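You operate a simulated robot arm through the tools that you are given. There is no shell and no other tool.

Carry out the task below with a simulated robot arm. There is one attempt and no reset: what you move stays moved.

## Task
Shut off the water at the valve table.
Fine: close valves 1, 2, 3 and 7; leave the others.
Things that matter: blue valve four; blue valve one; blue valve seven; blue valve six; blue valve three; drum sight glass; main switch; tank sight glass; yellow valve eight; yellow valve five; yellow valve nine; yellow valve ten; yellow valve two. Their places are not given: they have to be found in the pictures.

It is judged by the outcome, as a careful person would: the job done as asked, and still so three seconds after it is handed in. It fails if anything else is knocked over, pushed out of place, dropped, spilled or broken.

## Robot
A 6-joint arm with a fingered hand, fixed in place. Base frame: the origin is on the floor under the middle of its stand, x ahead of it, y to its left, z up; the work surface is at about z = 840. Units: mm, degrees, N and s.
With the tool pointing down near the work surface it reaches from about 500 to 780 mm from the base axis. Its first joint turns from -166.0 to 166.0 degrees. Payload 4 kg.
Tool frame: the origin (TCP) lies between the finger pads and is the grasp point; the fingertips stand 20 mm ahead of it; z points along the fingers, y is the line along which they close. The gripper opens to 140 mm; its body begins 54 mm behind the TCP. The gripper is a hand of 3 fingers: y runs from the thumb to the fingers, the wrist lies at [0, 0, -215] in the tool frame, and closing takes about 1.5 s.
Orientation is that of the tool frame in the base frame, as [roll, pitch, yaw] about the fixed x, y, z axes, in that order (R = Rz(yaw) Ry(pitch) Rx(roll)). With the fingers straight down and closing along the base's y, the tool's x points along the base's -x, its y along +y and its z along -z.

## Interface
- The arm moves only by the tool move_arm. Its argument "steps" is a list of rows, each a list of 6 numbers: the shift along the tool's x, y, z in mm, then the turn, a rotation vector about the tool's x, y, z in degrees. In form: [[tx, ty, tz, ax, ay, az], ...]. A call has 1 to 20 rows; each row shifts and turns the commanded pose from where the row before left it, along the tool's axes as they then stand. "jaw" is the gripper command, from -1 (fully open) to 1 (shut), values between in proportion, set as the call begins (left out, the last holds). A row lasts 0.2 s, in which the tool goes at most 50 mm and 8.6 degrees; a call with a longer step from one row to the next is refused whole, and so is a gripper value outside its range. A pose out of reach is approached as far as the arm can. The call stops where the force on the tool passes 40 N (or 10 N more than at its start, if that is more) or the arm is blocked; 0.2 s more then pass. Each finger travels about 45 mm/s and halts on what it meets, pressing with about 26 N; the grip force reading is that of the motor and also rises with nothing between the fingers. The clock runs only during rows and for 0.2 s after the last one: add rows that do not move to give the fingers time. It gives the time, the measured TCP pose, the force on the tool (base axes), the opening and the grip force at its end, in the units of the frame above (readings bear some noise), with the torque about the TCP (base axes, N m) and any sound that the robot's microphone picked up.
- Cameras (640 x 400 px; columns grow to the right, rows downward): "scene" is fixed at [220.9, 648.7, 1502.6]; the picture's right is [-0.92, -0.40, 0.00], its down [-0.19, 0.44, -0.88] and it looks along [0.35, -0.81, -0.48] (base axes); focal length 325 px, centre (320, 200). "wrist" rides on the gripper at [74, -43, -79] in the tool frame; the picture's right is [0.50, 0.87, 0.00], its down [-0.59, 0.34, -0.73] and it looks along [-0.64, 0.37, 0.68] (tool axes); focal length 275 px, centre (320, 200).
- get_image(camera): a new picture of that camera. No time passes.
- lift_body(by): moves the trunk up (or, below 0, down) by that many mm; the arm rides with it, the base frame stays. It gives what a move gives, with no picture.
- grasp_type(shape): the hand has 3 fingers and takes this shape, open, in about a second: jaw (thumb against the fingers, like two jaws); tri (thumb and two fingers); tip (a fingertip pinch); poke (one finger out to press); point (the index stretched); flat (the hand flat); cup (the hand cupped); fist (a fist). The gripper value then closes the fingers along that shape, each until it touches; the sizes above hold for jaw. It gives what a move gives, with no picture.
- point_at(camera, pixels): for up to 12 pixels [column, row] of the newest picture of that camera ("zoom" is the newest enlarged one), the place [x, y, z] in the base frame of the surface seen there, good to about 3 mm. No time passes.
- inspect(camera, box): a new picture of the part [left, top, right, bottom] of that camera's present view, enlarged. No time passes.
- close_job(): hands the job in; it is judged then, once.

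Leave the gripper open and the arm clear of the work at the hand-in unless told otherwise.

The tools are called after "Request:" as a command line: name --pt "numbers of a row" for each row, then --argument value for the rest, lists and objects as JSON in quotes. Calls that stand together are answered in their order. move_arm: Moves the arm, as the interface text tells. Its arguments: {"type":"object","properties":{"steps":{"type":"array","items":{"type":"array","items":{"type":"number"}}},"jaw":{"type":"number"}},"required":["steps"]} The other tools are called the same way: lift_body (by) moves the trunk up or down; grasp_type (shape) gives the hand a shape; get_image (camera) takes a picture; point_at (camera, pixels) gives the place of the surface under pixels of a picture; inspect (camera, box) takes an enlarged picture of a part of a camera's view; close_job () hands the job in.

At the start:

```text
t: 0.0
ee_pos: [244.6, -240.2, 1207.4]
tcp_rot: [180.0, 0.1, 180.0]
force: [-0.1, -0.2, 0.0]
wrist_torque: [0.0, -0.04, -0.03]
finger_gap: 140.2
finger_force: 0.1
shape: jaw
trunk travel left (down, up): [-225.0, 365.0]
```

scene: 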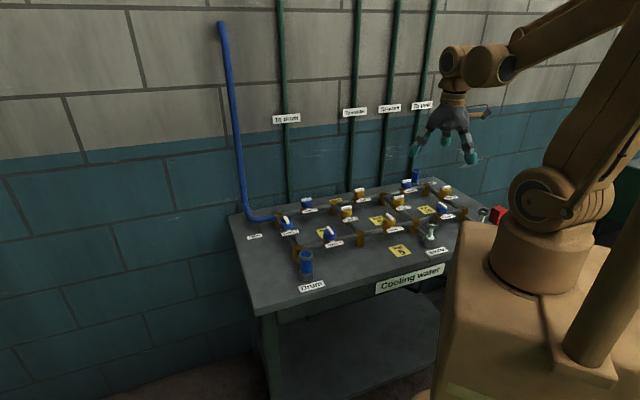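
wrist: 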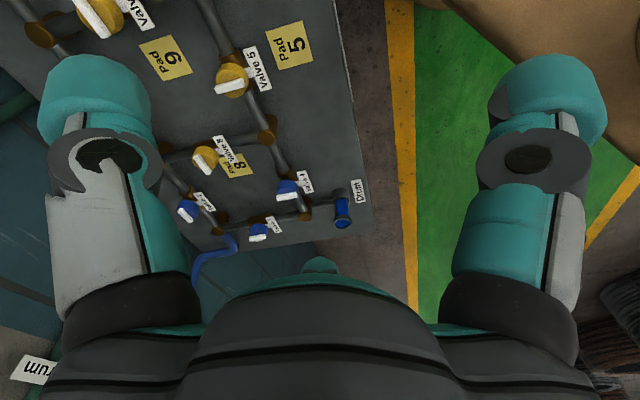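

I see a table with blue and yellow valves on pipes, with labels. I'll start by enlarging the scene camera view of the table to read the labels.

Request:
inspect --camera "scene" --box '[220, 160, 370, 300]'

Request:
inspect --camera "scene" --box '[340, 160, 520, 280]'

Request:
inspect --camera "wrist" --box '[140, 0, 380, 270]'

```text
2.86 times, centred on (295, 230) of scene
```

zoom: 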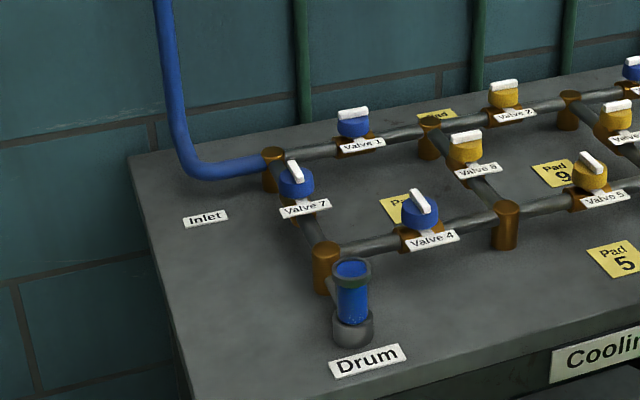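

```text
3.33 times, centred on (430, 220) of scene
```

zoom: 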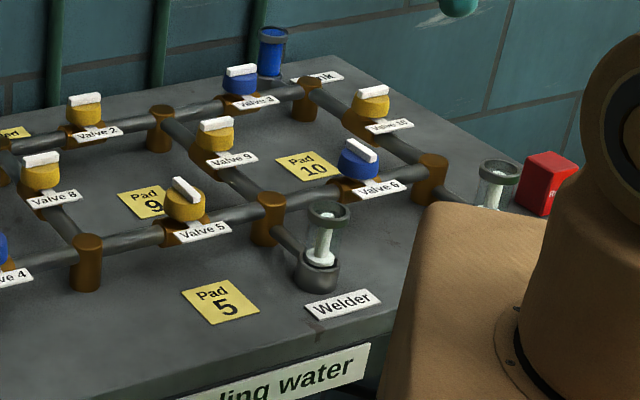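

```text
1.48 times, centred on (260, 135) of wrist
```

zoom: 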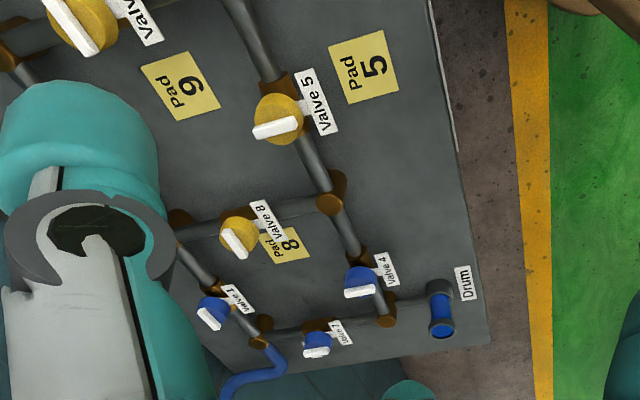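

Labels are readable: valves 1, 7, 4 blue at the left, 2 yellow at the back with pads near yellow valves. I'll enlarge further and measure places, valve group by group, starting with the left part.

Request:
inspect --camera "scene" --box '[270, 185, 350, 250]'

Request:
inspect --camera "scene" --box '[320, 175, 400, 240]'

Request:
inspect --camera "scene" --box '[380, 165, 470, 235]'

Request:
inspect --camera "scene" --box '[210, 80, 450, 230]'

```text
6.15 times, centred on (310, 218) of scene
```

zoom: 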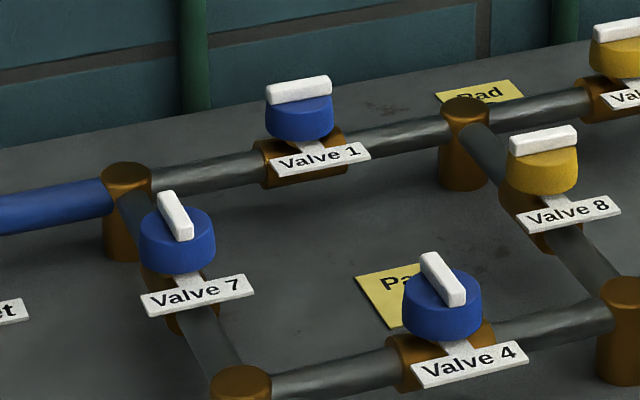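

```text
6.15 times, centred on (360, 208) of scene
```

zoom: 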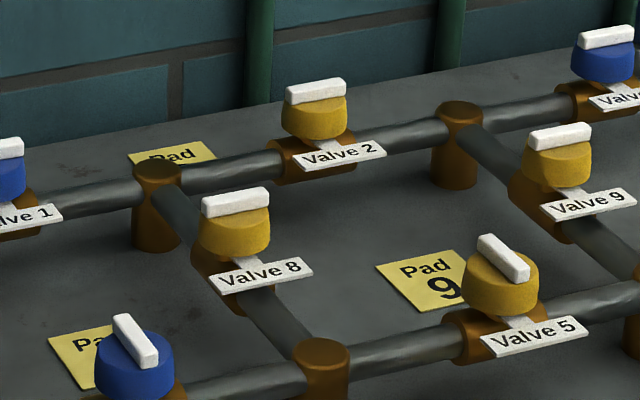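

```text
5.71 times, centred on (425, 200) of scene
```

zoom: 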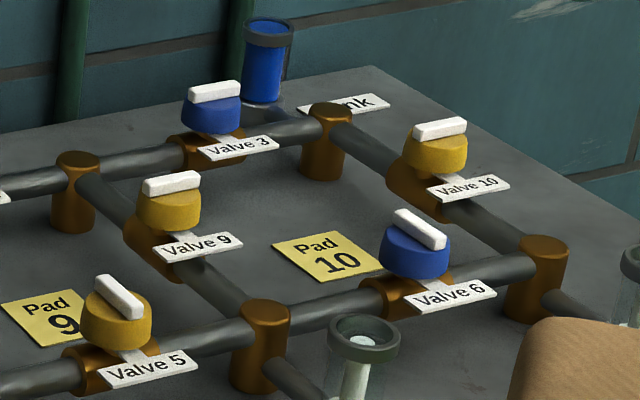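

```text
2.67 times, centred on (330, 155) of scene
```

zoom: 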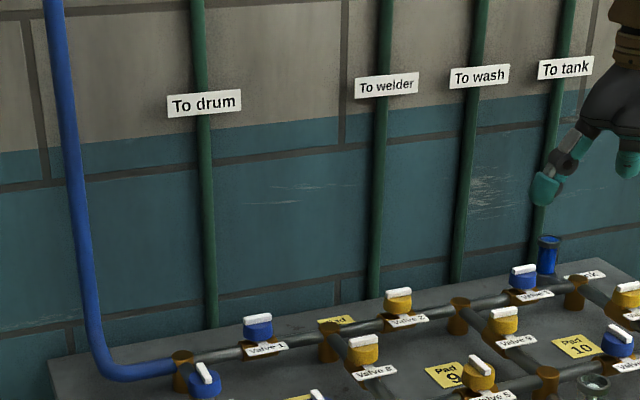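

Handles on 1, 2, 3 lie along the back pipe and 7 along its side pipe (open), while 4, 5, 6, 8, 9, 10 stand across their pipes (closed). Next I re-take the enlarged left view so I can measure the places.

Request:
inspect --camera "scene" --box '[270, 185, 350, 250]'

```text
6.15 times, centred on (310, 218) of scene
```

zoom: 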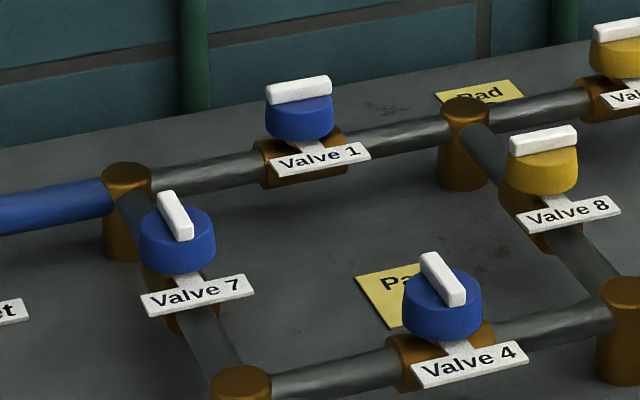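

Measuring in this zoom: valve 1's handle ends (270,88), (326,82), handle middle (298,84), knob front (300,122); valve 7's handle ends (165,196), (184,232), knob (180,255); node tops; table spots.

Request:
point_at --camera "zoom" --pixels '[[272, 89], [298, 85], [326, 81], [300, 122], [166, 197], [173, 210], [183, 228], [180, 258], [125, 170], [466, 105], [210, 140], [300, 240]]'

Request:
point_at --camera "zoom" --pixels '[[490, 95], [428, 262], [455, 296], [542, 140], [240, 380], [625, 290], [200, 172], [330, 155], [195, 293], [390, 280], [200, 365], [440, 320]]'

```text
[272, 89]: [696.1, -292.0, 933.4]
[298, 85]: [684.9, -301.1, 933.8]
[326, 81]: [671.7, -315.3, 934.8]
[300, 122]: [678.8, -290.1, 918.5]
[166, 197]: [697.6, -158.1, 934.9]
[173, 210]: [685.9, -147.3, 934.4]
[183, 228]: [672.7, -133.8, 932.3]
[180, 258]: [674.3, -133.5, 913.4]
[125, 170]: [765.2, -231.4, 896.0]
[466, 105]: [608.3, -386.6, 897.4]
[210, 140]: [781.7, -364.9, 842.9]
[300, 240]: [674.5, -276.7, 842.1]
```

```text
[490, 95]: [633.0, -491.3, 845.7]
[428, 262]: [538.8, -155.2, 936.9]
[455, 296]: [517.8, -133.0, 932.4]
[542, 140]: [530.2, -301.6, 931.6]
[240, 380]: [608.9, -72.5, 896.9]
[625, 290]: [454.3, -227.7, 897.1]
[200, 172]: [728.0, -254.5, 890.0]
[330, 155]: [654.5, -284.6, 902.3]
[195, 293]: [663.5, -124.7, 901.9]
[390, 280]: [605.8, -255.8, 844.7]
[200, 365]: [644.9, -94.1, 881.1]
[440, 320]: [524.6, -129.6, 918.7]
```

Pipes run at 45° in the base frame. Valve 1 is at about (685,-302), valve 7 at about (685,-147), handle tops z≈934. Next I enlarge the middle part for valve 2.

Request:
inspect --camera "scene" --box '[320, 175, 400, 240]'

```text
6.15 times, centred on (360, 208) of scene
```

zoom: 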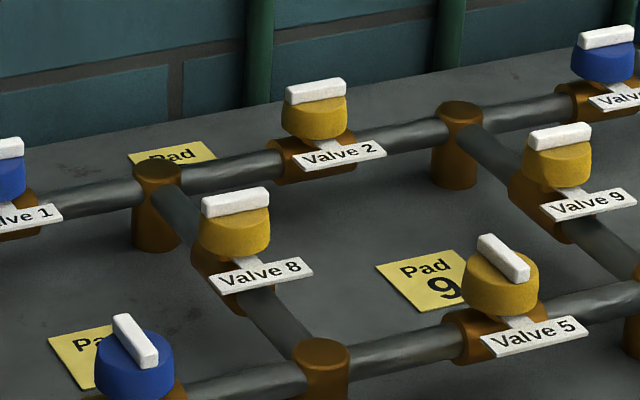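

Measuring valve 2's handle (289,93)-(342,85), its knob, node tops, pad 2 and pad 9 surfaces, valves 8, 9, 5 handles.

Request:
point_at --camera "zoom" --pixels '[[290, 92], [316, 88], [342, 84], [316, 120], [460, 108], [205, 200], [236, 196], [266, 192], [483, 238], [503, 254], [525, 274], [558, 133]]'

Request:
point_at --camera "zoom" --pixels '[[140, 155], [205, 145], [400, 265], [445, 300], [465, 255], [65, 340], [120, 325], [600, 35], [300, 160], [340, 150]]'

Request:
inspect --camera "scene" --box '[380, 165, 470, 235]'

```text
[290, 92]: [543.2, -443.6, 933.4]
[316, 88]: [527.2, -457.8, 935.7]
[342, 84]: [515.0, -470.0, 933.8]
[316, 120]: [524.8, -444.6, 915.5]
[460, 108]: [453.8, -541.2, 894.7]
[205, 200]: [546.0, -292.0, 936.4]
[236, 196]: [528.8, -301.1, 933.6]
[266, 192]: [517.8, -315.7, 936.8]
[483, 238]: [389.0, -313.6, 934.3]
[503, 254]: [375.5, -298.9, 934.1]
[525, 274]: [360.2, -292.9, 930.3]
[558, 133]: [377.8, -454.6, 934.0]
```

```text
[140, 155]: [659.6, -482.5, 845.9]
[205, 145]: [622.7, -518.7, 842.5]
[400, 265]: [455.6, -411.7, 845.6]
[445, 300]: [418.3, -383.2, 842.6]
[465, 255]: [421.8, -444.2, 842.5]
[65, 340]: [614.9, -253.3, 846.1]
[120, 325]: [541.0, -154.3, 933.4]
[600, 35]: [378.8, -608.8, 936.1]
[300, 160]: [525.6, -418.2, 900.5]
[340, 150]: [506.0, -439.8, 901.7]
```

```text
5.71 times, centred on (425, 200) of scene
```

zoom: 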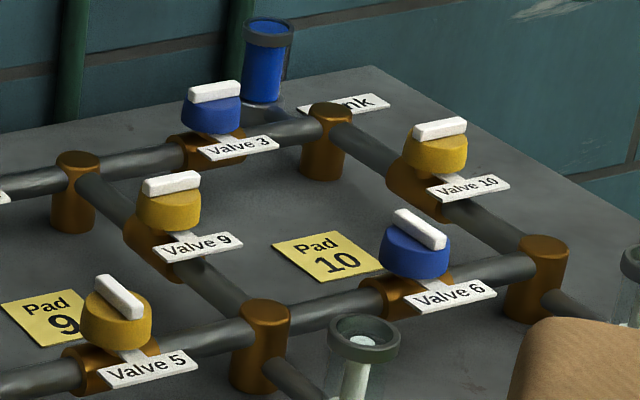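

Now valve 3's handle (191,97)-(238,86), knob, nodes, tank sight glass top (268,25), valve 10 and valve 6 handles, pad 10, the red main switch.

Request:
point_at --camera "zoom" --pixels '[[191, 96], [214, 91], [238, 86], [211, 118], [330, 108], [268, 22], [270, 70], [440, 128], [420, 229], [325, 255], [295, 240], [350, 268]]'

Request:
inspect --camera "scene" --box '[440, 180, 540, 245]'

Request:
get_image --camera "scene"

```text
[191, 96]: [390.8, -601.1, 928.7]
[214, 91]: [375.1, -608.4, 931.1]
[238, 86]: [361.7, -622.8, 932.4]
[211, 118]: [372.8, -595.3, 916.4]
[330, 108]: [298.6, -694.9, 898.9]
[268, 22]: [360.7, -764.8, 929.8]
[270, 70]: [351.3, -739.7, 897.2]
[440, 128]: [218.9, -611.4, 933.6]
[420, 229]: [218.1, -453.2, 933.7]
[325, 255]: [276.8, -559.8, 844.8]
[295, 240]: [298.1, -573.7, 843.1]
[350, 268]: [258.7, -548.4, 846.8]
```

```text
6.15 times, centred on (490, 212) of scene
```

zoom: 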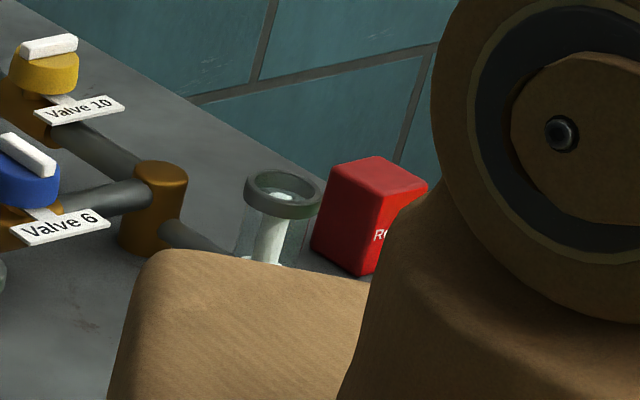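

```text
taken
```

scene: 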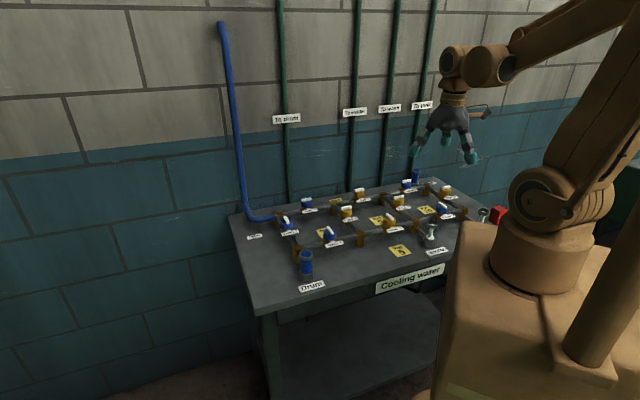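

Valve 2 is at about (528,-457), valve 3 at about (375,-609). The red box by the robot is the main switch, to be left alone. Before moving, I measure the wall and its pipes: (290,180), (350,165), (383,150), (420,120), blue pipe (237,180), wall (320,160), drum glass (305,255), table edges.

Request:
point_at --camera "scene" --pixels '[[289, 180], [350, 165], [383, 165], [421, 120], [237, 180], [320, 160], [305, 252], [222, 25], [430, 226], [280, 60], [500, 210], [233, 216]]'

```text
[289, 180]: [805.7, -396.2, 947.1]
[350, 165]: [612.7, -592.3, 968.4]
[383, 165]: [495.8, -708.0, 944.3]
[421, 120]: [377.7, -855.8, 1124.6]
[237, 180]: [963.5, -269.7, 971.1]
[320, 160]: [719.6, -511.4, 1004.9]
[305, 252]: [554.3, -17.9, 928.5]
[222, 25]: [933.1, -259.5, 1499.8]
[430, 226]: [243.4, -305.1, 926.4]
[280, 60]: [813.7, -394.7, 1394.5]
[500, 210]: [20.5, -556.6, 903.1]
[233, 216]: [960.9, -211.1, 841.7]
```

The wall pipes stand about 150 mm behind the back row of valves, so there is room. I move high over to valve 7 (685,-147) at z≈1100, to look closer with the wrist camera.

Request:
move_arm --pt "-44 9.3 10.7 0 0 0" --pt "-44 9.3 10.7 0 0 0" --pt "-44 9.3 10.7 0 0 0" --pt "-44 9.3 10.7 0 0 0" --pt "-44 9.3 10.7 0 0 0" --pt "-44 9.3 10.7 0 0 0" --pt "-44 9.3 10.7 0 0 0" --pt "-44 9.3 10.7 0 0 0" --pt "-44 9.3 10.7 0 0 0" --pt "-44 9.3 10.7 0 0 0"

Request:
get_image --camera "wrist"

Request:
get_image --camera "scene"

```text
t: 2.2
ee_pos: [686.6, -146.9, 1096.8]
tcp_rot: [-180.0, 0.0, 180.0]
force: [0.7, -0.2, 0.6]
wrist_torque: [0.01, 0.01, -0.04]
finger_gap: 139.8
finger_force: 0.1
shape: jaw
trunk travel left (down, up): [-225.0, 365.0]
```

```text
taken
```

wrist: 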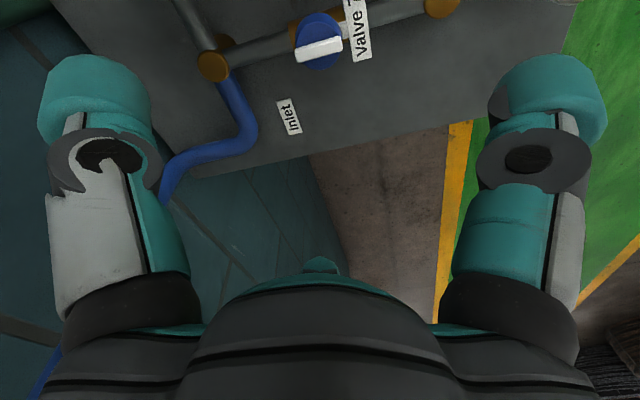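

```text
taken
```

scene: 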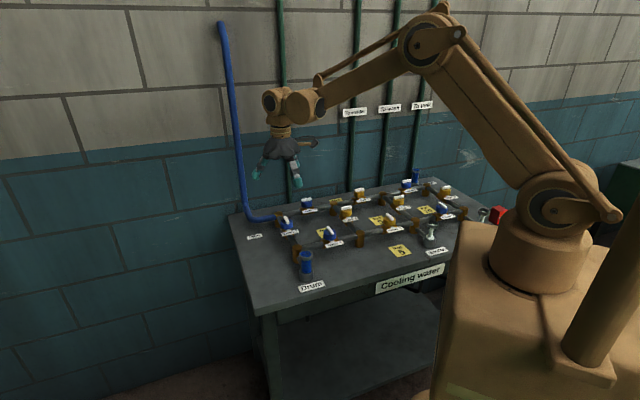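

The arm moved cleanly. In the wrist picture valve 7 is at about (318,45). I enlarge it to look for markings.

Request:
inspect --camera "wrist" --box '[260, 0, 390, 80]'

```text
4.92 times, centred on (325, 40) of wrist
```

zoom: 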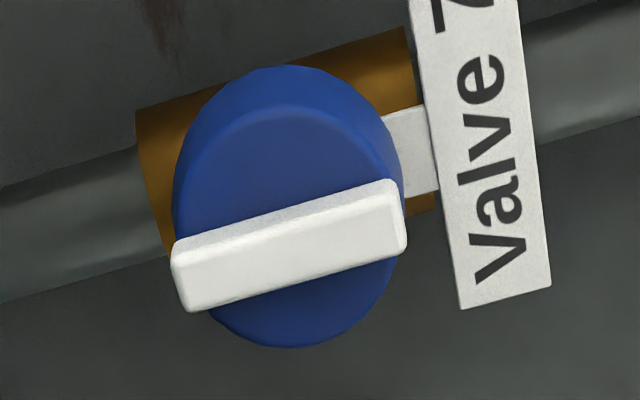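

No markings. I measure handle ends and knob edges in this zoom for exact placement.

Request:
point_at --camera "zoom" --pixels '[[190, 275], [285, 255], [395, 225], [180, 245], [390, 190], [270, 130], [360, 150], [295, 335], [340, 315], [230, 310], [250, 90], [405, 150]]'

```text
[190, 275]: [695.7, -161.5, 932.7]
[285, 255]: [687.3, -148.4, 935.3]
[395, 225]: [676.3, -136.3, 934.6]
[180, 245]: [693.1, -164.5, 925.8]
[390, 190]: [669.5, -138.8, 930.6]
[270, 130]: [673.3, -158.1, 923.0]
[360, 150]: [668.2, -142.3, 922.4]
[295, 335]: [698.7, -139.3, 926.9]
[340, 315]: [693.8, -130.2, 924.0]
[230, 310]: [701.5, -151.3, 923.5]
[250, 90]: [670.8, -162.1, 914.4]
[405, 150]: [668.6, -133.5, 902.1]
```

The handle bar is about 40 long × 10 wide, top z≈935, knob top z≈923. Before touching, I want to see how the fingers close: I close the jaw shape in the air here and look.

Request:
move_arm --pt "0 0 0 0 0 0" --pt "0 0 0 0 0 0" --pt "0 0 0 0 0 0" --pt "0 0 0 0 0 0" --pt "0 0 0 0 0 0" --pt "0 0 0 0 0 0" --pt "0 0 0 0 0 0" --pt "0 0 0 0 0 0" --jaw 0.8

Request:
get_image --camera "wrist"

Request:
inspect --camera "scene" --box '[240, 80, 340, 200]'

```text
t: 4.0
ee_pos: [684.9, -147.1, 1098.6]
tcp_rot: [180.0, 0.0, -179.9]
force: [-0.7, 0.2, 0.5]
wrist_torque: [0.01, 0.02, -0.01]
finger_gap: 15.3
finger_force: 0.0
shape: jaw
trunk travel left (down, up): [-225.0, 365.0]
```

```text
taken
```

wrist: 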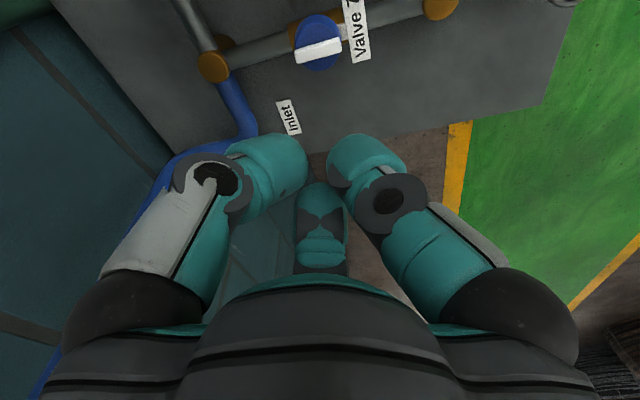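

```text
3.33 times, centred on (290, 140) of scene
```

zoom: 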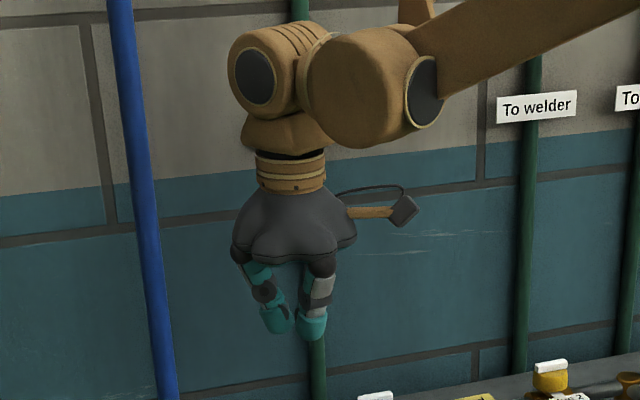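

The fingers are thick. I measure where the three fingertips are in this closed jaw shape: wrist pixels (265,165), (365,155), (322,200), (322,190).

Request:
point_at --camera "wrist" --pixels '[[275, 150], [300, 165], [255, 145], [365, 145], [335, 160], [395, 155], [322, 190], [305, 200], [338, 195], [322, 250]]'

```text
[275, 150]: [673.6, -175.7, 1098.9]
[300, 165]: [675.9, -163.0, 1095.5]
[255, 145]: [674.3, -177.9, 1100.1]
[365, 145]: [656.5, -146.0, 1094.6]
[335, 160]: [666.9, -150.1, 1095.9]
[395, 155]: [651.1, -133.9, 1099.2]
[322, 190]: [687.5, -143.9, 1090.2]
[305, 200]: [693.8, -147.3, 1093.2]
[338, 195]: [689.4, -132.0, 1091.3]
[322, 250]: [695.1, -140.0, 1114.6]
```

In the jaw shape the two fingers stand about ±20 mm apart in tool x facing the thumb. I look at the "tip" shape too, closed, for a comparison.

Request:
grasp_type --shape "tip"

Request:
get_image --camera "wrist"

Request:
move_arm --pt "0 0 0 0 0 0" --pt "0 0 0 0 0 0" --pt "0 0 0 0 0 0" --pt "0 0 0 0 0 0" --pt "0 0 0 0 0 0" --pt "0 0 0 0 0 0" --pt "0 0 0 0 0 0" --pt "0 0 0 0 0 0" --jaw 0.8

Request:
get_image --camera "wrist"

Request:
inspect --camera "scene" --box '[240, 80, 340, 200]'

```text
t: 4.9
ee_pos: [685.3, -146.4, 1099.7]
tcp_rot: [-180.0, 0.0, -179.9]
force: [-1.1, 0.3, 0.5]
wrist_torque: [-0.06, -0.01, -0.03]
finger_gap: 140.1
finger_force: 0.0
shape: tip
trunk travel left (down, up): [-225.0, 365.0]
```

```text
taken
```

wrist: 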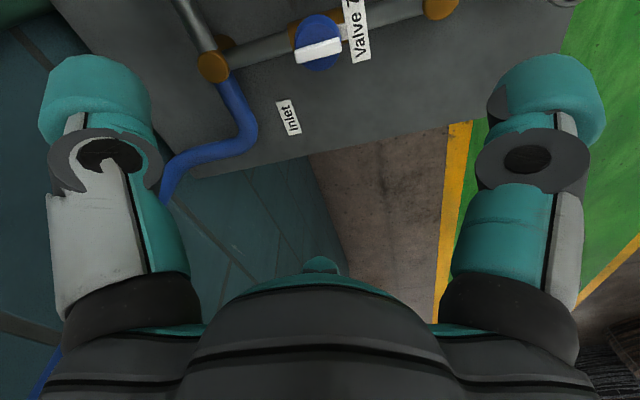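

```text
t: 6.7
ee_pos: [684.8, -147.2, 1098.5]
tcp_rot: [180.0, 0.0, -179.9]
force: [-0.8, -0.7, 0.0]
wrist_torque: [-0.02, -0.01, -0.01]
finger_gap: 15.2
finger_force: 0.1
shape: tip
trunk travel left (down, up): [-225.0, 365.0]
```

```text
taken
```

wrist: 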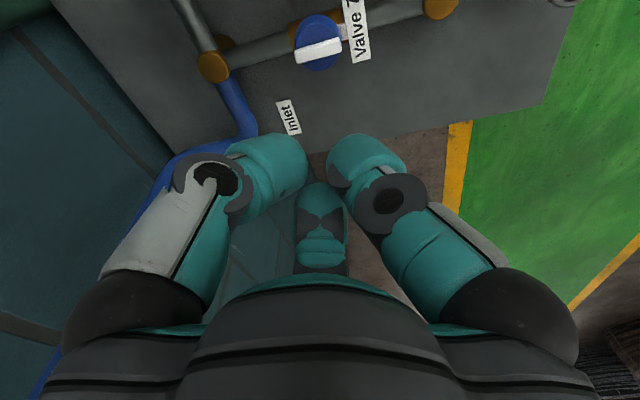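

```text
3.33 times, centred on (290, 140) of scene
```

zoom: 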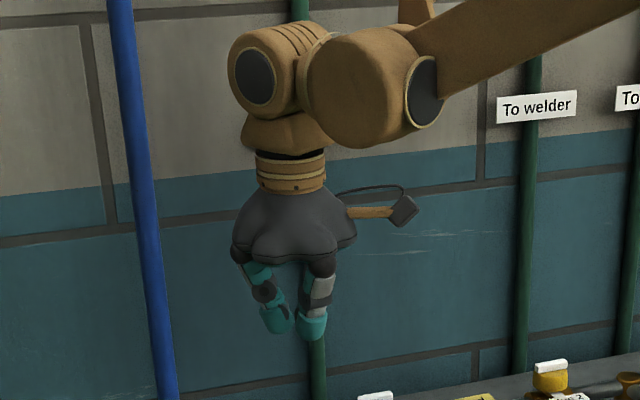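

"tip" looks the same: three fingers closing radially at 120°. That suits gripping the round knob (Ø≈40, z≈903–923) like a chuck, which also limits the torque by slipping. I go back to the jaw shape, open to about 80 mm, and descend over valve 7 to z≈965 to check alignment.

Request:
grasp_type --shape "tri"

Request:
move_arm --pt "0 0 30 0 0 0" --pt "0 0 30 0 0 0" --pt "0 0 30 0 0 0" --pt "0 0 25 0 0 0" --pt "0 0 18 0 0 0" --pt "0 0 0 0 0 0" --jaw -0.2

Request:
get_image --camera "wrist"

Request:
inspect --camera "scene" --box '[240, 140, 340, 240]'

```text
t: 7.6
ee_pos: [685.3, -147.3, 1099.9]
tcp_rot: [-180.0, 0.1, 180.0]
force: [0.0, 0.2, 0.0]
wrist_torque: [0.02, 0.02, -0.01]
finger_gap: 140.1
finger_force: 0.1
shape: tri
trunk travel left (down, up): [-225.0, 365.0]
```

```text
t: 9.0
ee_pos: [685.6, -145.3, 966.2]
tcp_rot: [180.0, 0.0, 180.0]
force: [0.6, -0.5, 0.4]
wrist_torque: [-0.02, -0.01, -0.03]
finger_gap: 84.6
finger_force: 0.1
shape: tri
trunk travel left (down, up): [-225.0, 365.0]
```

```text
taken
```

wrist: 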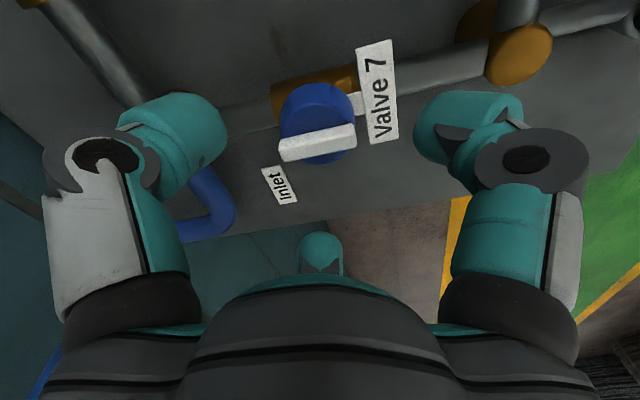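

```text
4.00 times, centred on (290, 190) of scene
```

zoom: 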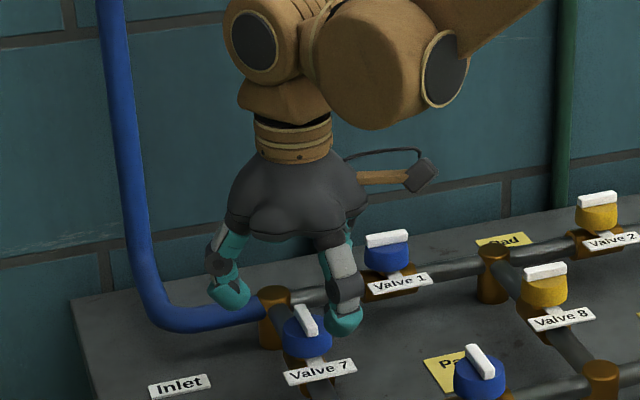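

The knob is between the fingers. I measure the handle in this closer wrist picture: (285,150), (318,142), (350,135), plus knob edges (300,95), (340,92) and label (378,90).

Request:
point_at --camera "wrist" --pixels '[[284, 150], [318, 142], [352, 135], [300, 112], [335, 112], [320, 160], [378, 90], [280, 145], [180, 130], [460, 110]]'

```text
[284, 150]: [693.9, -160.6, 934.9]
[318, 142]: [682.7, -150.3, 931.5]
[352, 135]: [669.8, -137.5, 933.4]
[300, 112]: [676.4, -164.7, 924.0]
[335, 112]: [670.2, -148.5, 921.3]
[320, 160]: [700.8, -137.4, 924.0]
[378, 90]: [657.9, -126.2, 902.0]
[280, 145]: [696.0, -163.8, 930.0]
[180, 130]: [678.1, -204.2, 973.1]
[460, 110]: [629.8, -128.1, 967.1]
```

Valve 7's centre works out to about (684.5,-149). I shift by 3 mm and descend to TCP z≈928 (fingertips at ≈908, above the label at 902).

Request:
move_arm --pt "1 -3 15 0 0 0" --pt "0 0 12 0 0 0" --pt "0 0 11 0 0 0" --pt "0 0 0 0 0 0"

Request:
get_image --camera "wrist"

Request:
inspect --camera "scene" --box '[240, 160, 340, 240]'

```text
t: 10.0
ee_pos: [683.2, -150.6, 927.7]
tcp_rot: [179.9, 0.0, -180.0]
force: [-0.6, -0.5, 0.6]
wrist_torque: [-0.03, 0.0, 0.02]
finger_gap: 84.4
finger_force: 0.1
shape: tri
trunk travel left (down, up): [-225.0, 365.0]
```

```text
taken
```

wrist: 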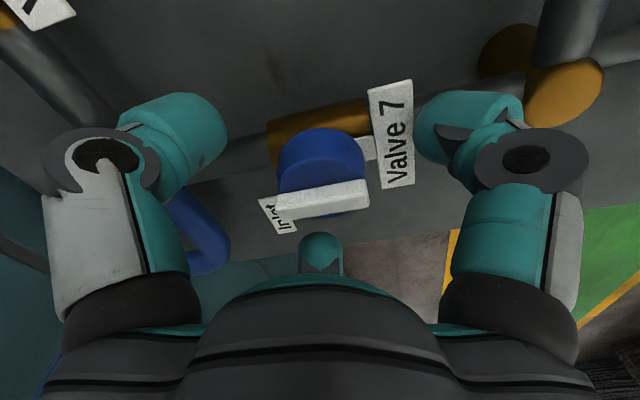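

```text
5.00 times, centred on (290, 200) of scene
```

zoom: 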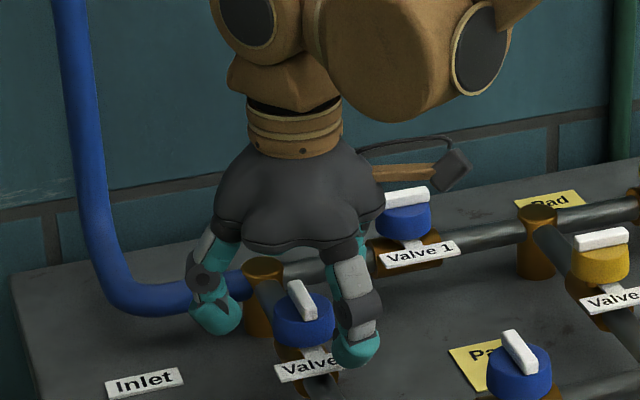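

Placed around the knob, no contact (force <1 N). Now I close the fingers on the knob.

Request:
move_arm --pt "0 0 0 0 0 0" --pt "0 0 0 0 0 0" --pt "0 0 0 0 0 0" --pt "0 0 0 0 0 0" --pt "0 0 0 0 0 0" --pt "0 0 0 0 0 0" --pt "0 0 0 0 0 0" --jaw 1

Request:
get_image --camera "wrist"

Request:
inspect --camera "scene" --box '[240, 160, 340, 240]'

```text
t: 11.6
ee_pos: [684.4, -150.8, 928.0]
tcp_rot: [-180.0, -0.1, 180.0]
force: [-5.0, -0.3, -9.7]
wrist_torque: [-0.06, -0.04, 0.08]
finger_gap: 33.0
finger_force: 26.3
shape: tri
trunk travel left (down, up): [-225.0, 365.0]
```

```text
taken
```

wrist: 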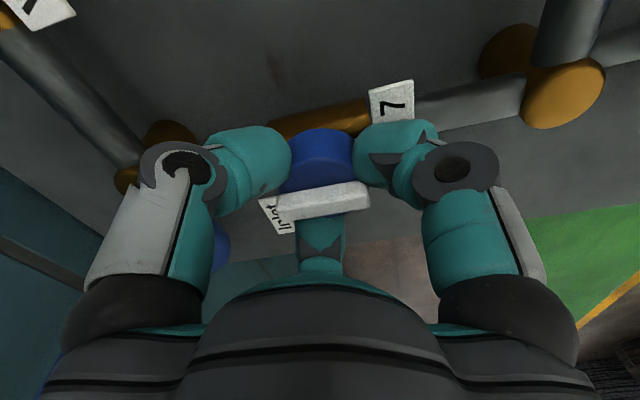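

```text
5.00 times, centred on (290, 200) of scene
```

zoom: 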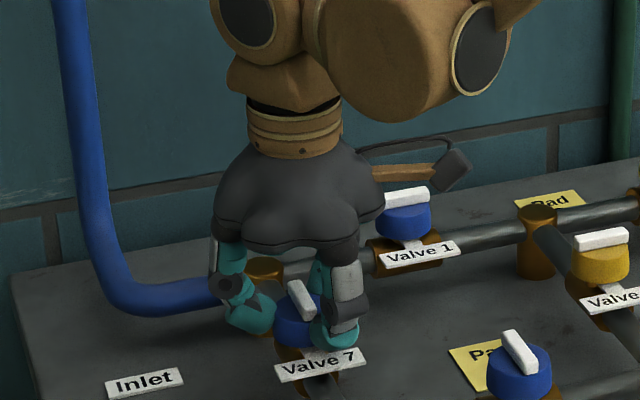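

The knob is held (gap 33, grip 26 N). I test a small clockwise turn (seen from above) of 12° and look at whether the handle follows.

Request:
move_arm --pt "0 0 0 0 0 4" --pt "0 0 0 0 0 4" --pt "0 0 0 0 0 4" --pt "0 0 0 0 0 0"

Request:
get_image --camera "wrist"

Request:
inspect --camera "scene" --box '[240, 160, 340, 240]'

```text
t: 12.6
ee_pos: [684.9, -151.1, 927.7]
tcp_rot: [-180.0, 0.0, 168.0]
force: [-6.7, 3.0, -14.2]
wrist_torque: [-0.05, 0.01, 0.03]
finger_gap: 33.1
finger_force: 25.9
shape: tri
trunk travel left (down, up): [-225.0, 365.0]
```

```text
taken
```

wrist: 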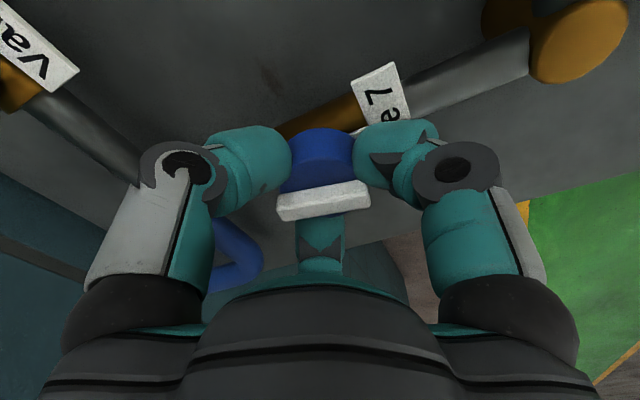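

```text
5.00 times, centred on (290, 200) of scene
```

zoom: 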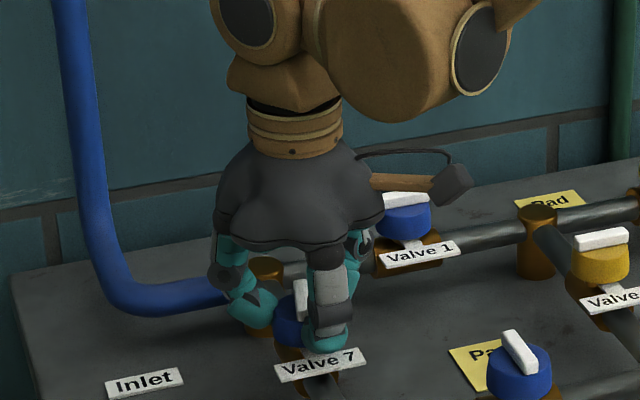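

The handle turned with the hand (pipe and label rotated in view, handle didn't), with low torque. I continue clockwise by 42°, then check.

Request:
move_arm --pt "0 0 0 0 0 6" --pt "0 0 0 0 0 6" --pt "0 0 0 0 0 6" --pt "0 0 0 0 0 6" --pt "0 0 0 0 0 6" --pt "0 0 0 0 0 6" --pt "0 0 0 0 0 6" --pt "0 0 0 0 0 0"

Request:
get_image --camera "wrist"

Request:
inspect --camera "scene" --box '[240, 160, 340, 240]'

```text
t: 14.4
ee_pos: [685.2, -149.7, 928.7]
tcp_rot: [-179.9, 0.0, 126.0]
force: [-13.7, 13.9, -18.2]
wrist_torque: [0.04, 0.22, 0.04]
finger_gap: 32.3
finger_force: 25.8
shape: tri
trunk travel left (down, up): [-225.0, 365.0]
```

```text
taken
```

wrist: 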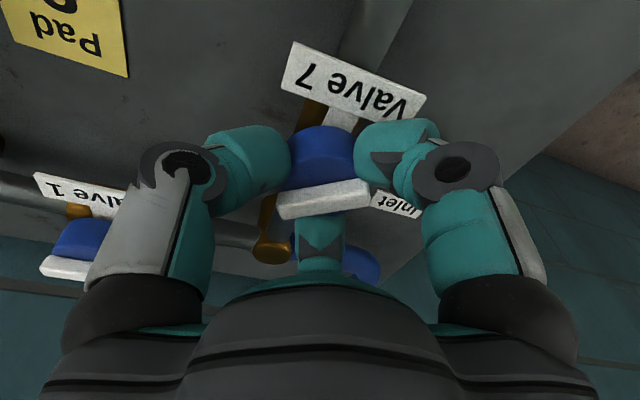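

```text
5.00 times, centred on (290, 200) of scene
```

zoom: 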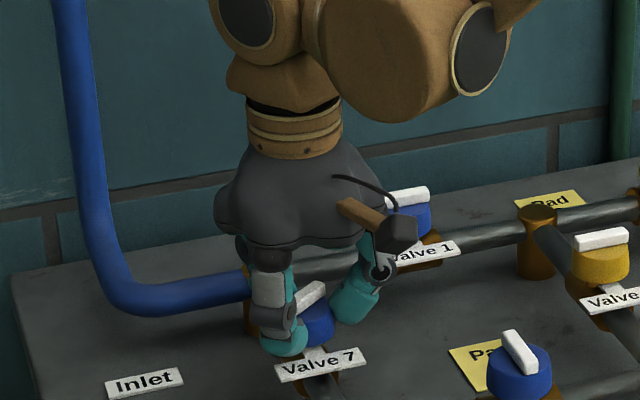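

Handle follows well. A side force of about 19 N has built up toward (-x,+y), so I relax it with a ~1.5 mm shift that way (tool x) and continue 20°.

Request:
move_arm --pt "1.5 -0.2 0.5 0 0 0" --pt "0 0 0 0 0 6" --pt "0 0 0 0 0 6" --pt "0 0 0 0 0 6" --pt "0 0 0 0 0 0"

Request:
get_image --camera "wrist"

```text
t: 15.6
ee_pos: [684.3, -149.0, 926.8]
tcp_rot: [-179.9, 0.0, 108.0]
force: [0.7, 9.7, -3.9]
wrist_torque: [0.0, 0.02, 0.07]
finger_gap: 32.5
finger_force: 25.8
shape: tri
trunk travel left (down, up): [-225.0, 365.0]
```

```text
taken
```

wrist: 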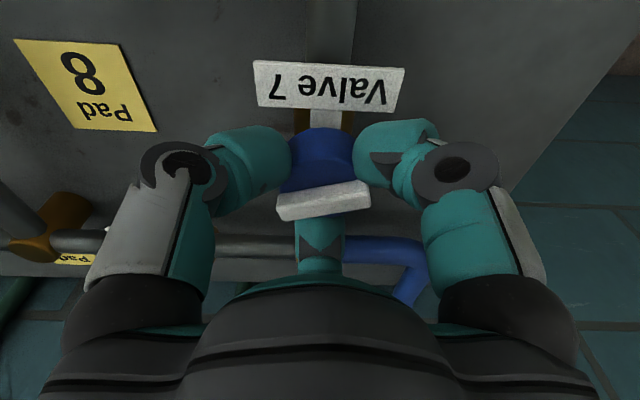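

72° done, force reduced. I turn the remaining 18° and check the torque for an end stop.

Request:
move_arm --pt "0 0 0 0 0 6" --pt "0 0 0 0 0 6" --pt "0 0 0 0 0 6" --pt "0 0 0 0 0 0"

Request:
get_image --camera "wrist"

Request:
inspect --camera "scene" --box '[240, 160, 340, 240]'

```text
t: 16.6
ee_pos: [683.7, -148.2, 927.6]
tcp_rot: [180.0, 0.1, 90.1]
force: [2.9, 10.6, -1.3]
wrist_torque: [0.02, 0.03, 0.16]
finger_gap: 32.3
finger_force: 25.6
shape: tri
trunk travel left (down, up): [-225.0, 365.0]
```

```text
taken
```

wrist: 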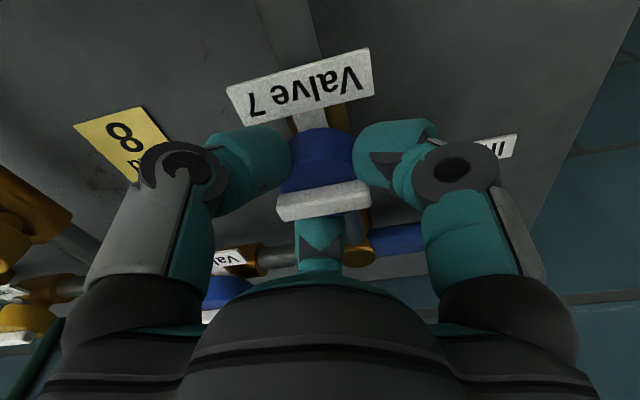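

```text
5.00 times, centred on (290, 200) of scene
```

zoom: 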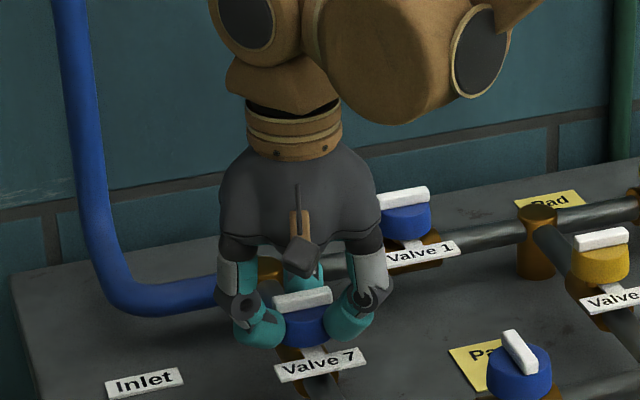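

Valve 7's handle now looks parallel with valve 8's (across its pipe). I measure the handle ends in the zoom: (277,302), (327,291).

Request:
point_at --camera "zoom" --pixels '[[277, 300], [302, 295], [328, 290], [580, 238], [602, 234], [625, 230]]'

```text
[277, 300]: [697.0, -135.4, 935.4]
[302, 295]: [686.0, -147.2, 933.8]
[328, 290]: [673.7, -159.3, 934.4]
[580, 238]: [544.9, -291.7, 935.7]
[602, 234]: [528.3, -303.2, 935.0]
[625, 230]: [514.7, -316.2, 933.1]
```

Valve 7's handle direction is now 45° along the back-pipe direction, i.e. across its own pipe. I turn 4° more to feel for a stop.

Request:
move_arm --pt "0 0 0 0 0 2" --pt "0 0 0 0 0 2" --pt "0 0 0 0 0 0"

Request:
inspect --camera "scene" --box '[260, 180, 340, 240]'

```text
t: 17.4
ee_pos: [683.1, -146.8, 928.6]
tcp_rot: [180.0, 0.0, 86.0]
force: [3.1, 12.9, -3.0]
wrist_torque: [-0.11, 0.08, 0.67]
finger_gap: 32.6
finger_force: 25.4
shape: tri
trunk travel left (down, up): [-225.0, 365.0]
```

```text
6.67 times, centred on (300, 210) of scene
```

zoom: 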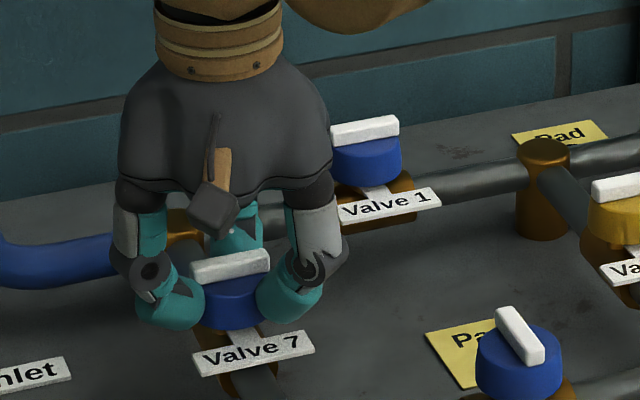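

The torque jumped to 0.67 N m: that's the closed stop. Valve 7 is shut. I open the fingers and then rise straight up.

Request:
move_arm --pt "0 0 0 0 0 0" --pt "0 0 0 0 0 0" --pt "0 0 0 0 0 0" --pt "0 0 0 0 0 0" --pt "0 0 0 0 0 0" --pt "0 0 0 0 0 0" --jaw -0.2

Request:
move_arm --pt "0 0 -15 0 0 0" --pt "0 0 -25 0 0 0" --pt "0 0 -30 0 0 0" --pt "0 0 -20 0 0 0" --pt "0 0 0 0 0 0"

Request:
get_image --camera "wrist"

Request:
inspect --camera "scene" --box '[240, 160, 340, 240]'

```text
t: 18.8
ee_pos: [683.2, -150.1, 927.7]
tcp_rot: [-179.9, 0.0, 86.0]
force: [0.1, 0.8, 0.3]
wrist_torque: [0.0, -0.06, 0.02]
finger_gap: 83.4
finger_force: 0.1
shape: tri
trunk travel left (down, up): [-225.0, 365.0]
```

```text
t: 20.0
ee_pos: [684.1, -150.5, 1018.1]
tcp_rot: [-179.9, 0.0, 85.9]
force: [0.1, 0.6, -0.6]
wrist_torque: [0.02, 0.01, 0.04]
finger_gap: 83.6
finger_force: 0.1
shape: tri
trunk travel left (down, up): [-225.0, 365.0]
```

```text
taken
```

wrist: 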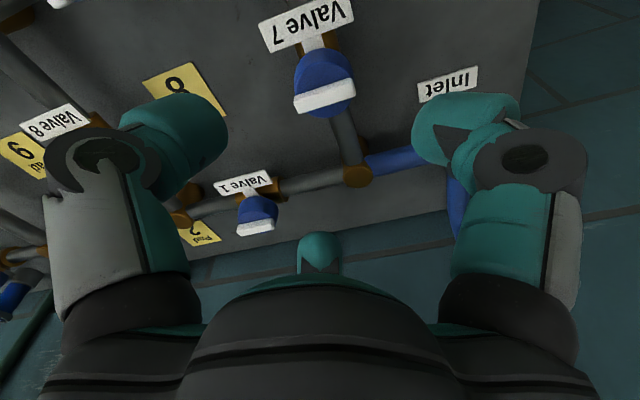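

```text
5.00 times, centred on (290, 200) of scene
```

zoom: 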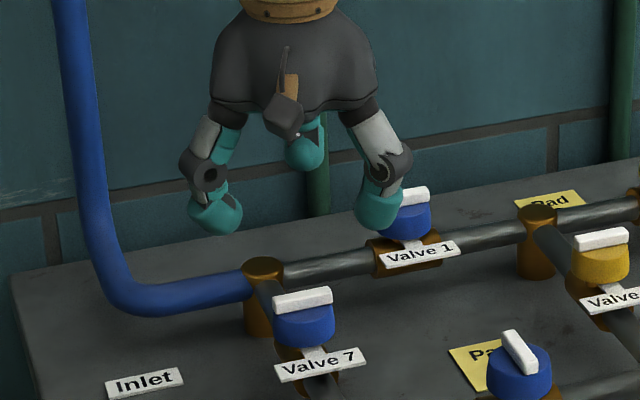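

Valve 7 reads shut from both views. Next valve 1 at about (683,-304): I turn the wrist back 94° at this height, then translate -153 mm in y.

Request:
move_arm --pt "0 0 0 0 0 -7.83" --pt "0 0 0 0 0 -7.83" --pt "0 0 0 0 0 -7.83" --pt "0 0 0 0 0 -7.83" --pt "0 0 0 0 0 -7.83" --pt "0 0 0 0 0 -7.83" --pt "0 0 0 0 0 -7.83" --pt "0 0 0 0 0 -7.83" --pt "0 0 0 0 0 -7.83" --pt "0 0 0 0 0 -7.83" --pt "0 0 0 0 0 -7.83" --pt "0 0 0 0 0 -7.87"

Request:
move_arm --pt "0.2 -38.4 0 0 0 0" --pt "0.2 -38.4 0 0 0 0" --pt "0.2 -38.4 0 0 0 0" --pt "0.2 -38.3 0 0 0 0" --pt "0 0 25 0 0 0" --pt "0 0 25 0 0 0" --pt "0 0 0 0 0 0" --pt "0 0 0 0 0 0"

Request:
get_image --camera "wrist"

Request:
inspect --camera "scene" --box '[260, 150, 360, 230]'

```text
t: 22.6
ee_pos: [684.6, -150.0, 1018.0]
tcp_rot: [-179.9, 0.0, -179.8]
force: [0.1, 0.4, 0.2]
wrist_torque: [-0.01, 0.03, -0.02]
finger_gap: 83.5
finger_force: 0.1
shape: tri
trunk travel left (down, up): [-225.0, 365.0]
```

```text
t: 24.4
ee_pos: [683.1, -303.6, 968.0]
tcp_rot: [-180.0, 0.1, 180.0]
force: [0.2, 0.0, -0.1]
wrist_torque: [0.0, -0.02, -0.02]
finger_gap: 83.4
finger_force: 0.1
shape: tri
trunk travel left (down, up): [-225.0, 365.0]
```

```text
taken
```

wrist: 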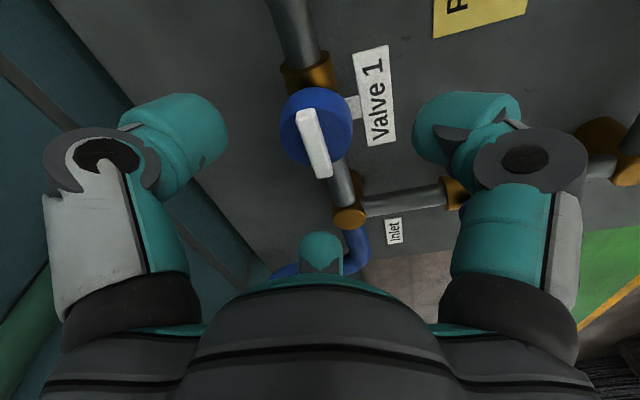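

```text
5.00 times, centred on (310, 190) of scene
```

zoom: 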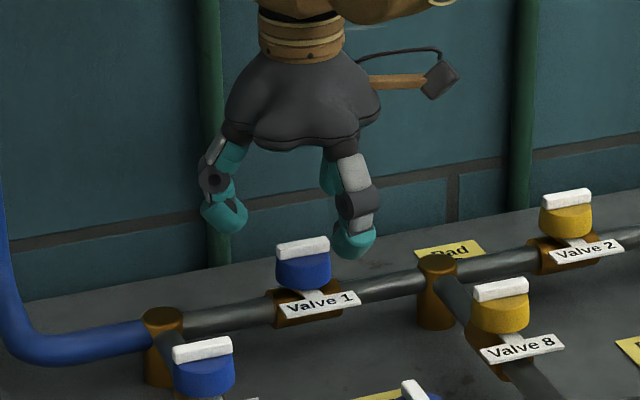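

Hand is over valve 1 at z=968. I measure its handle in the wrist picture: (305,115), (314,142), (322,170), and knob edges.

Request:
point_at --camera "wrist" --pixels '[[304, 116], [313, 142], [322, 170], [290, 120], [340, 110], [340, 140], [295, 145], [378, 95]]'

```text
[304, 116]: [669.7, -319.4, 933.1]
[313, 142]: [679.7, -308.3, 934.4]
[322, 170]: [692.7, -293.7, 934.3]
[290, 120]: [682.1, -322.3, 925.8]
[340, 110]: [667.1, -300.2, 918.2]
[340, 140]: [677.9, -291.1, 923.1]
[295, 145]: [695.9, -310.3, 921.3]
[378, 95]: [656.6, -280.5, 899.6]
```

Centre about (682.5,-305.5). I shift 2 mm, descend to z≈928 and then close on the knob.

Request:
move_arm --pt "0.6 -1.9 15 0 0 0" --pt "0 0 14 0 0 0" --pt "0 0 11 0 0 0" --pt "0 0 0 0 0 0" --pt "0 0 0 0 0 0"

Request:
get_image --camera "wrist"

```text
t: 25.6
ee_pos: [682.0, -305.5, 927.6]
tcp_rot: [-180.0, 0.0, -179.9]
force: [-0.4, -0.6, 0.3]
wrist_torque: [-0.03, 0.0, -0.02]
finger_gap: 83.5
finger_force: 0.0
shape: tri
trunk travel left (down, up): [-225.0, 365.0]
```

```text
taken
```

wrist: 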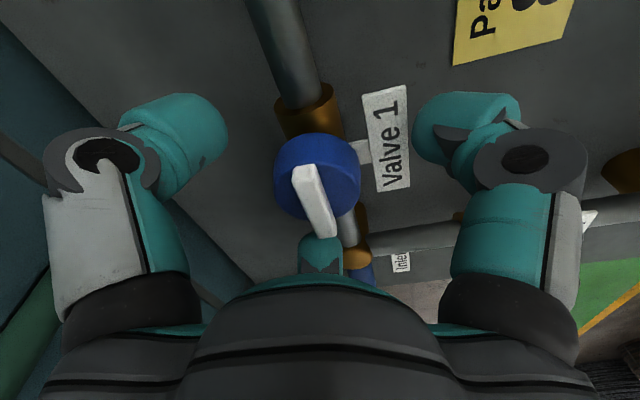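

The knob is centred between the fingers, no contact. I close on it.

Request:
move_arm --pt "0 0 0 0 0 0" --pt "0 0 0 0 0 0" --pt "0 0 0 0 0 0" --pt "0 0 0 0 0 0" --pt "0 0 0 0 0 0" --pt "0 0 0 0 0 0" --pt "0 0 0 0 0 0" --jaw 1

Request:
get_image --camera "wrist"

```text
t: 27.2
ee_pos: [682.4, -305.5, 927.9]
tcp_rot: [-180.0, -0.1, 180.0]
force: [-5.9, 1.5, -12.2]
wrist_torque: [-0.14, 0.25, 0.02]
finger_gap: 33.0
finger_force: 26.2
shape: tri
trunk travel left (down, up): [-225.0, 365.0]
```

```text
taken
```

wrist: 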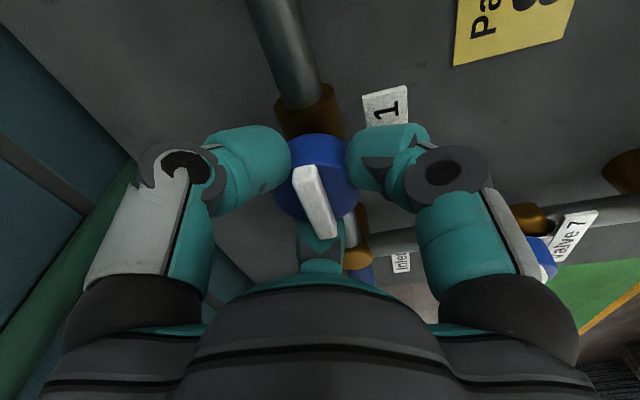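

Held (gap 33, 26 N). I turn clockwise 12° first and check.

Request:
move_arm --pt "0 0 0 0 0 4" --pt "0 0 0 0 0 4" --pt "0 0 0 0 0 4" --pt "0 0 0 0 0 0"

Request:
get_image --camera "wrist"

```text
t: 28.2
ee_pos: [681.5, -303.7, 927.2]
tcp_rot: [179.9, 0.0, 168.1]
force: [-9.4, 5.6, -14.2]
wrist_torque: [0.0, 0.34, 0.02]
finger_gap: 32.9
finger_force: 25.8
shape: tri
trunk travel left (down, up): [-225.0, 365.0]
```

```text
taken
```

wrist: 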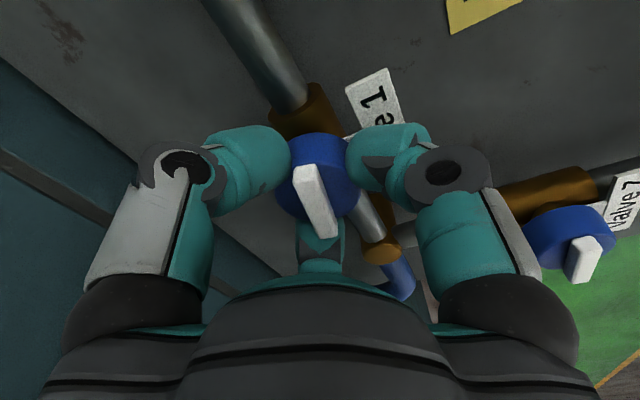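

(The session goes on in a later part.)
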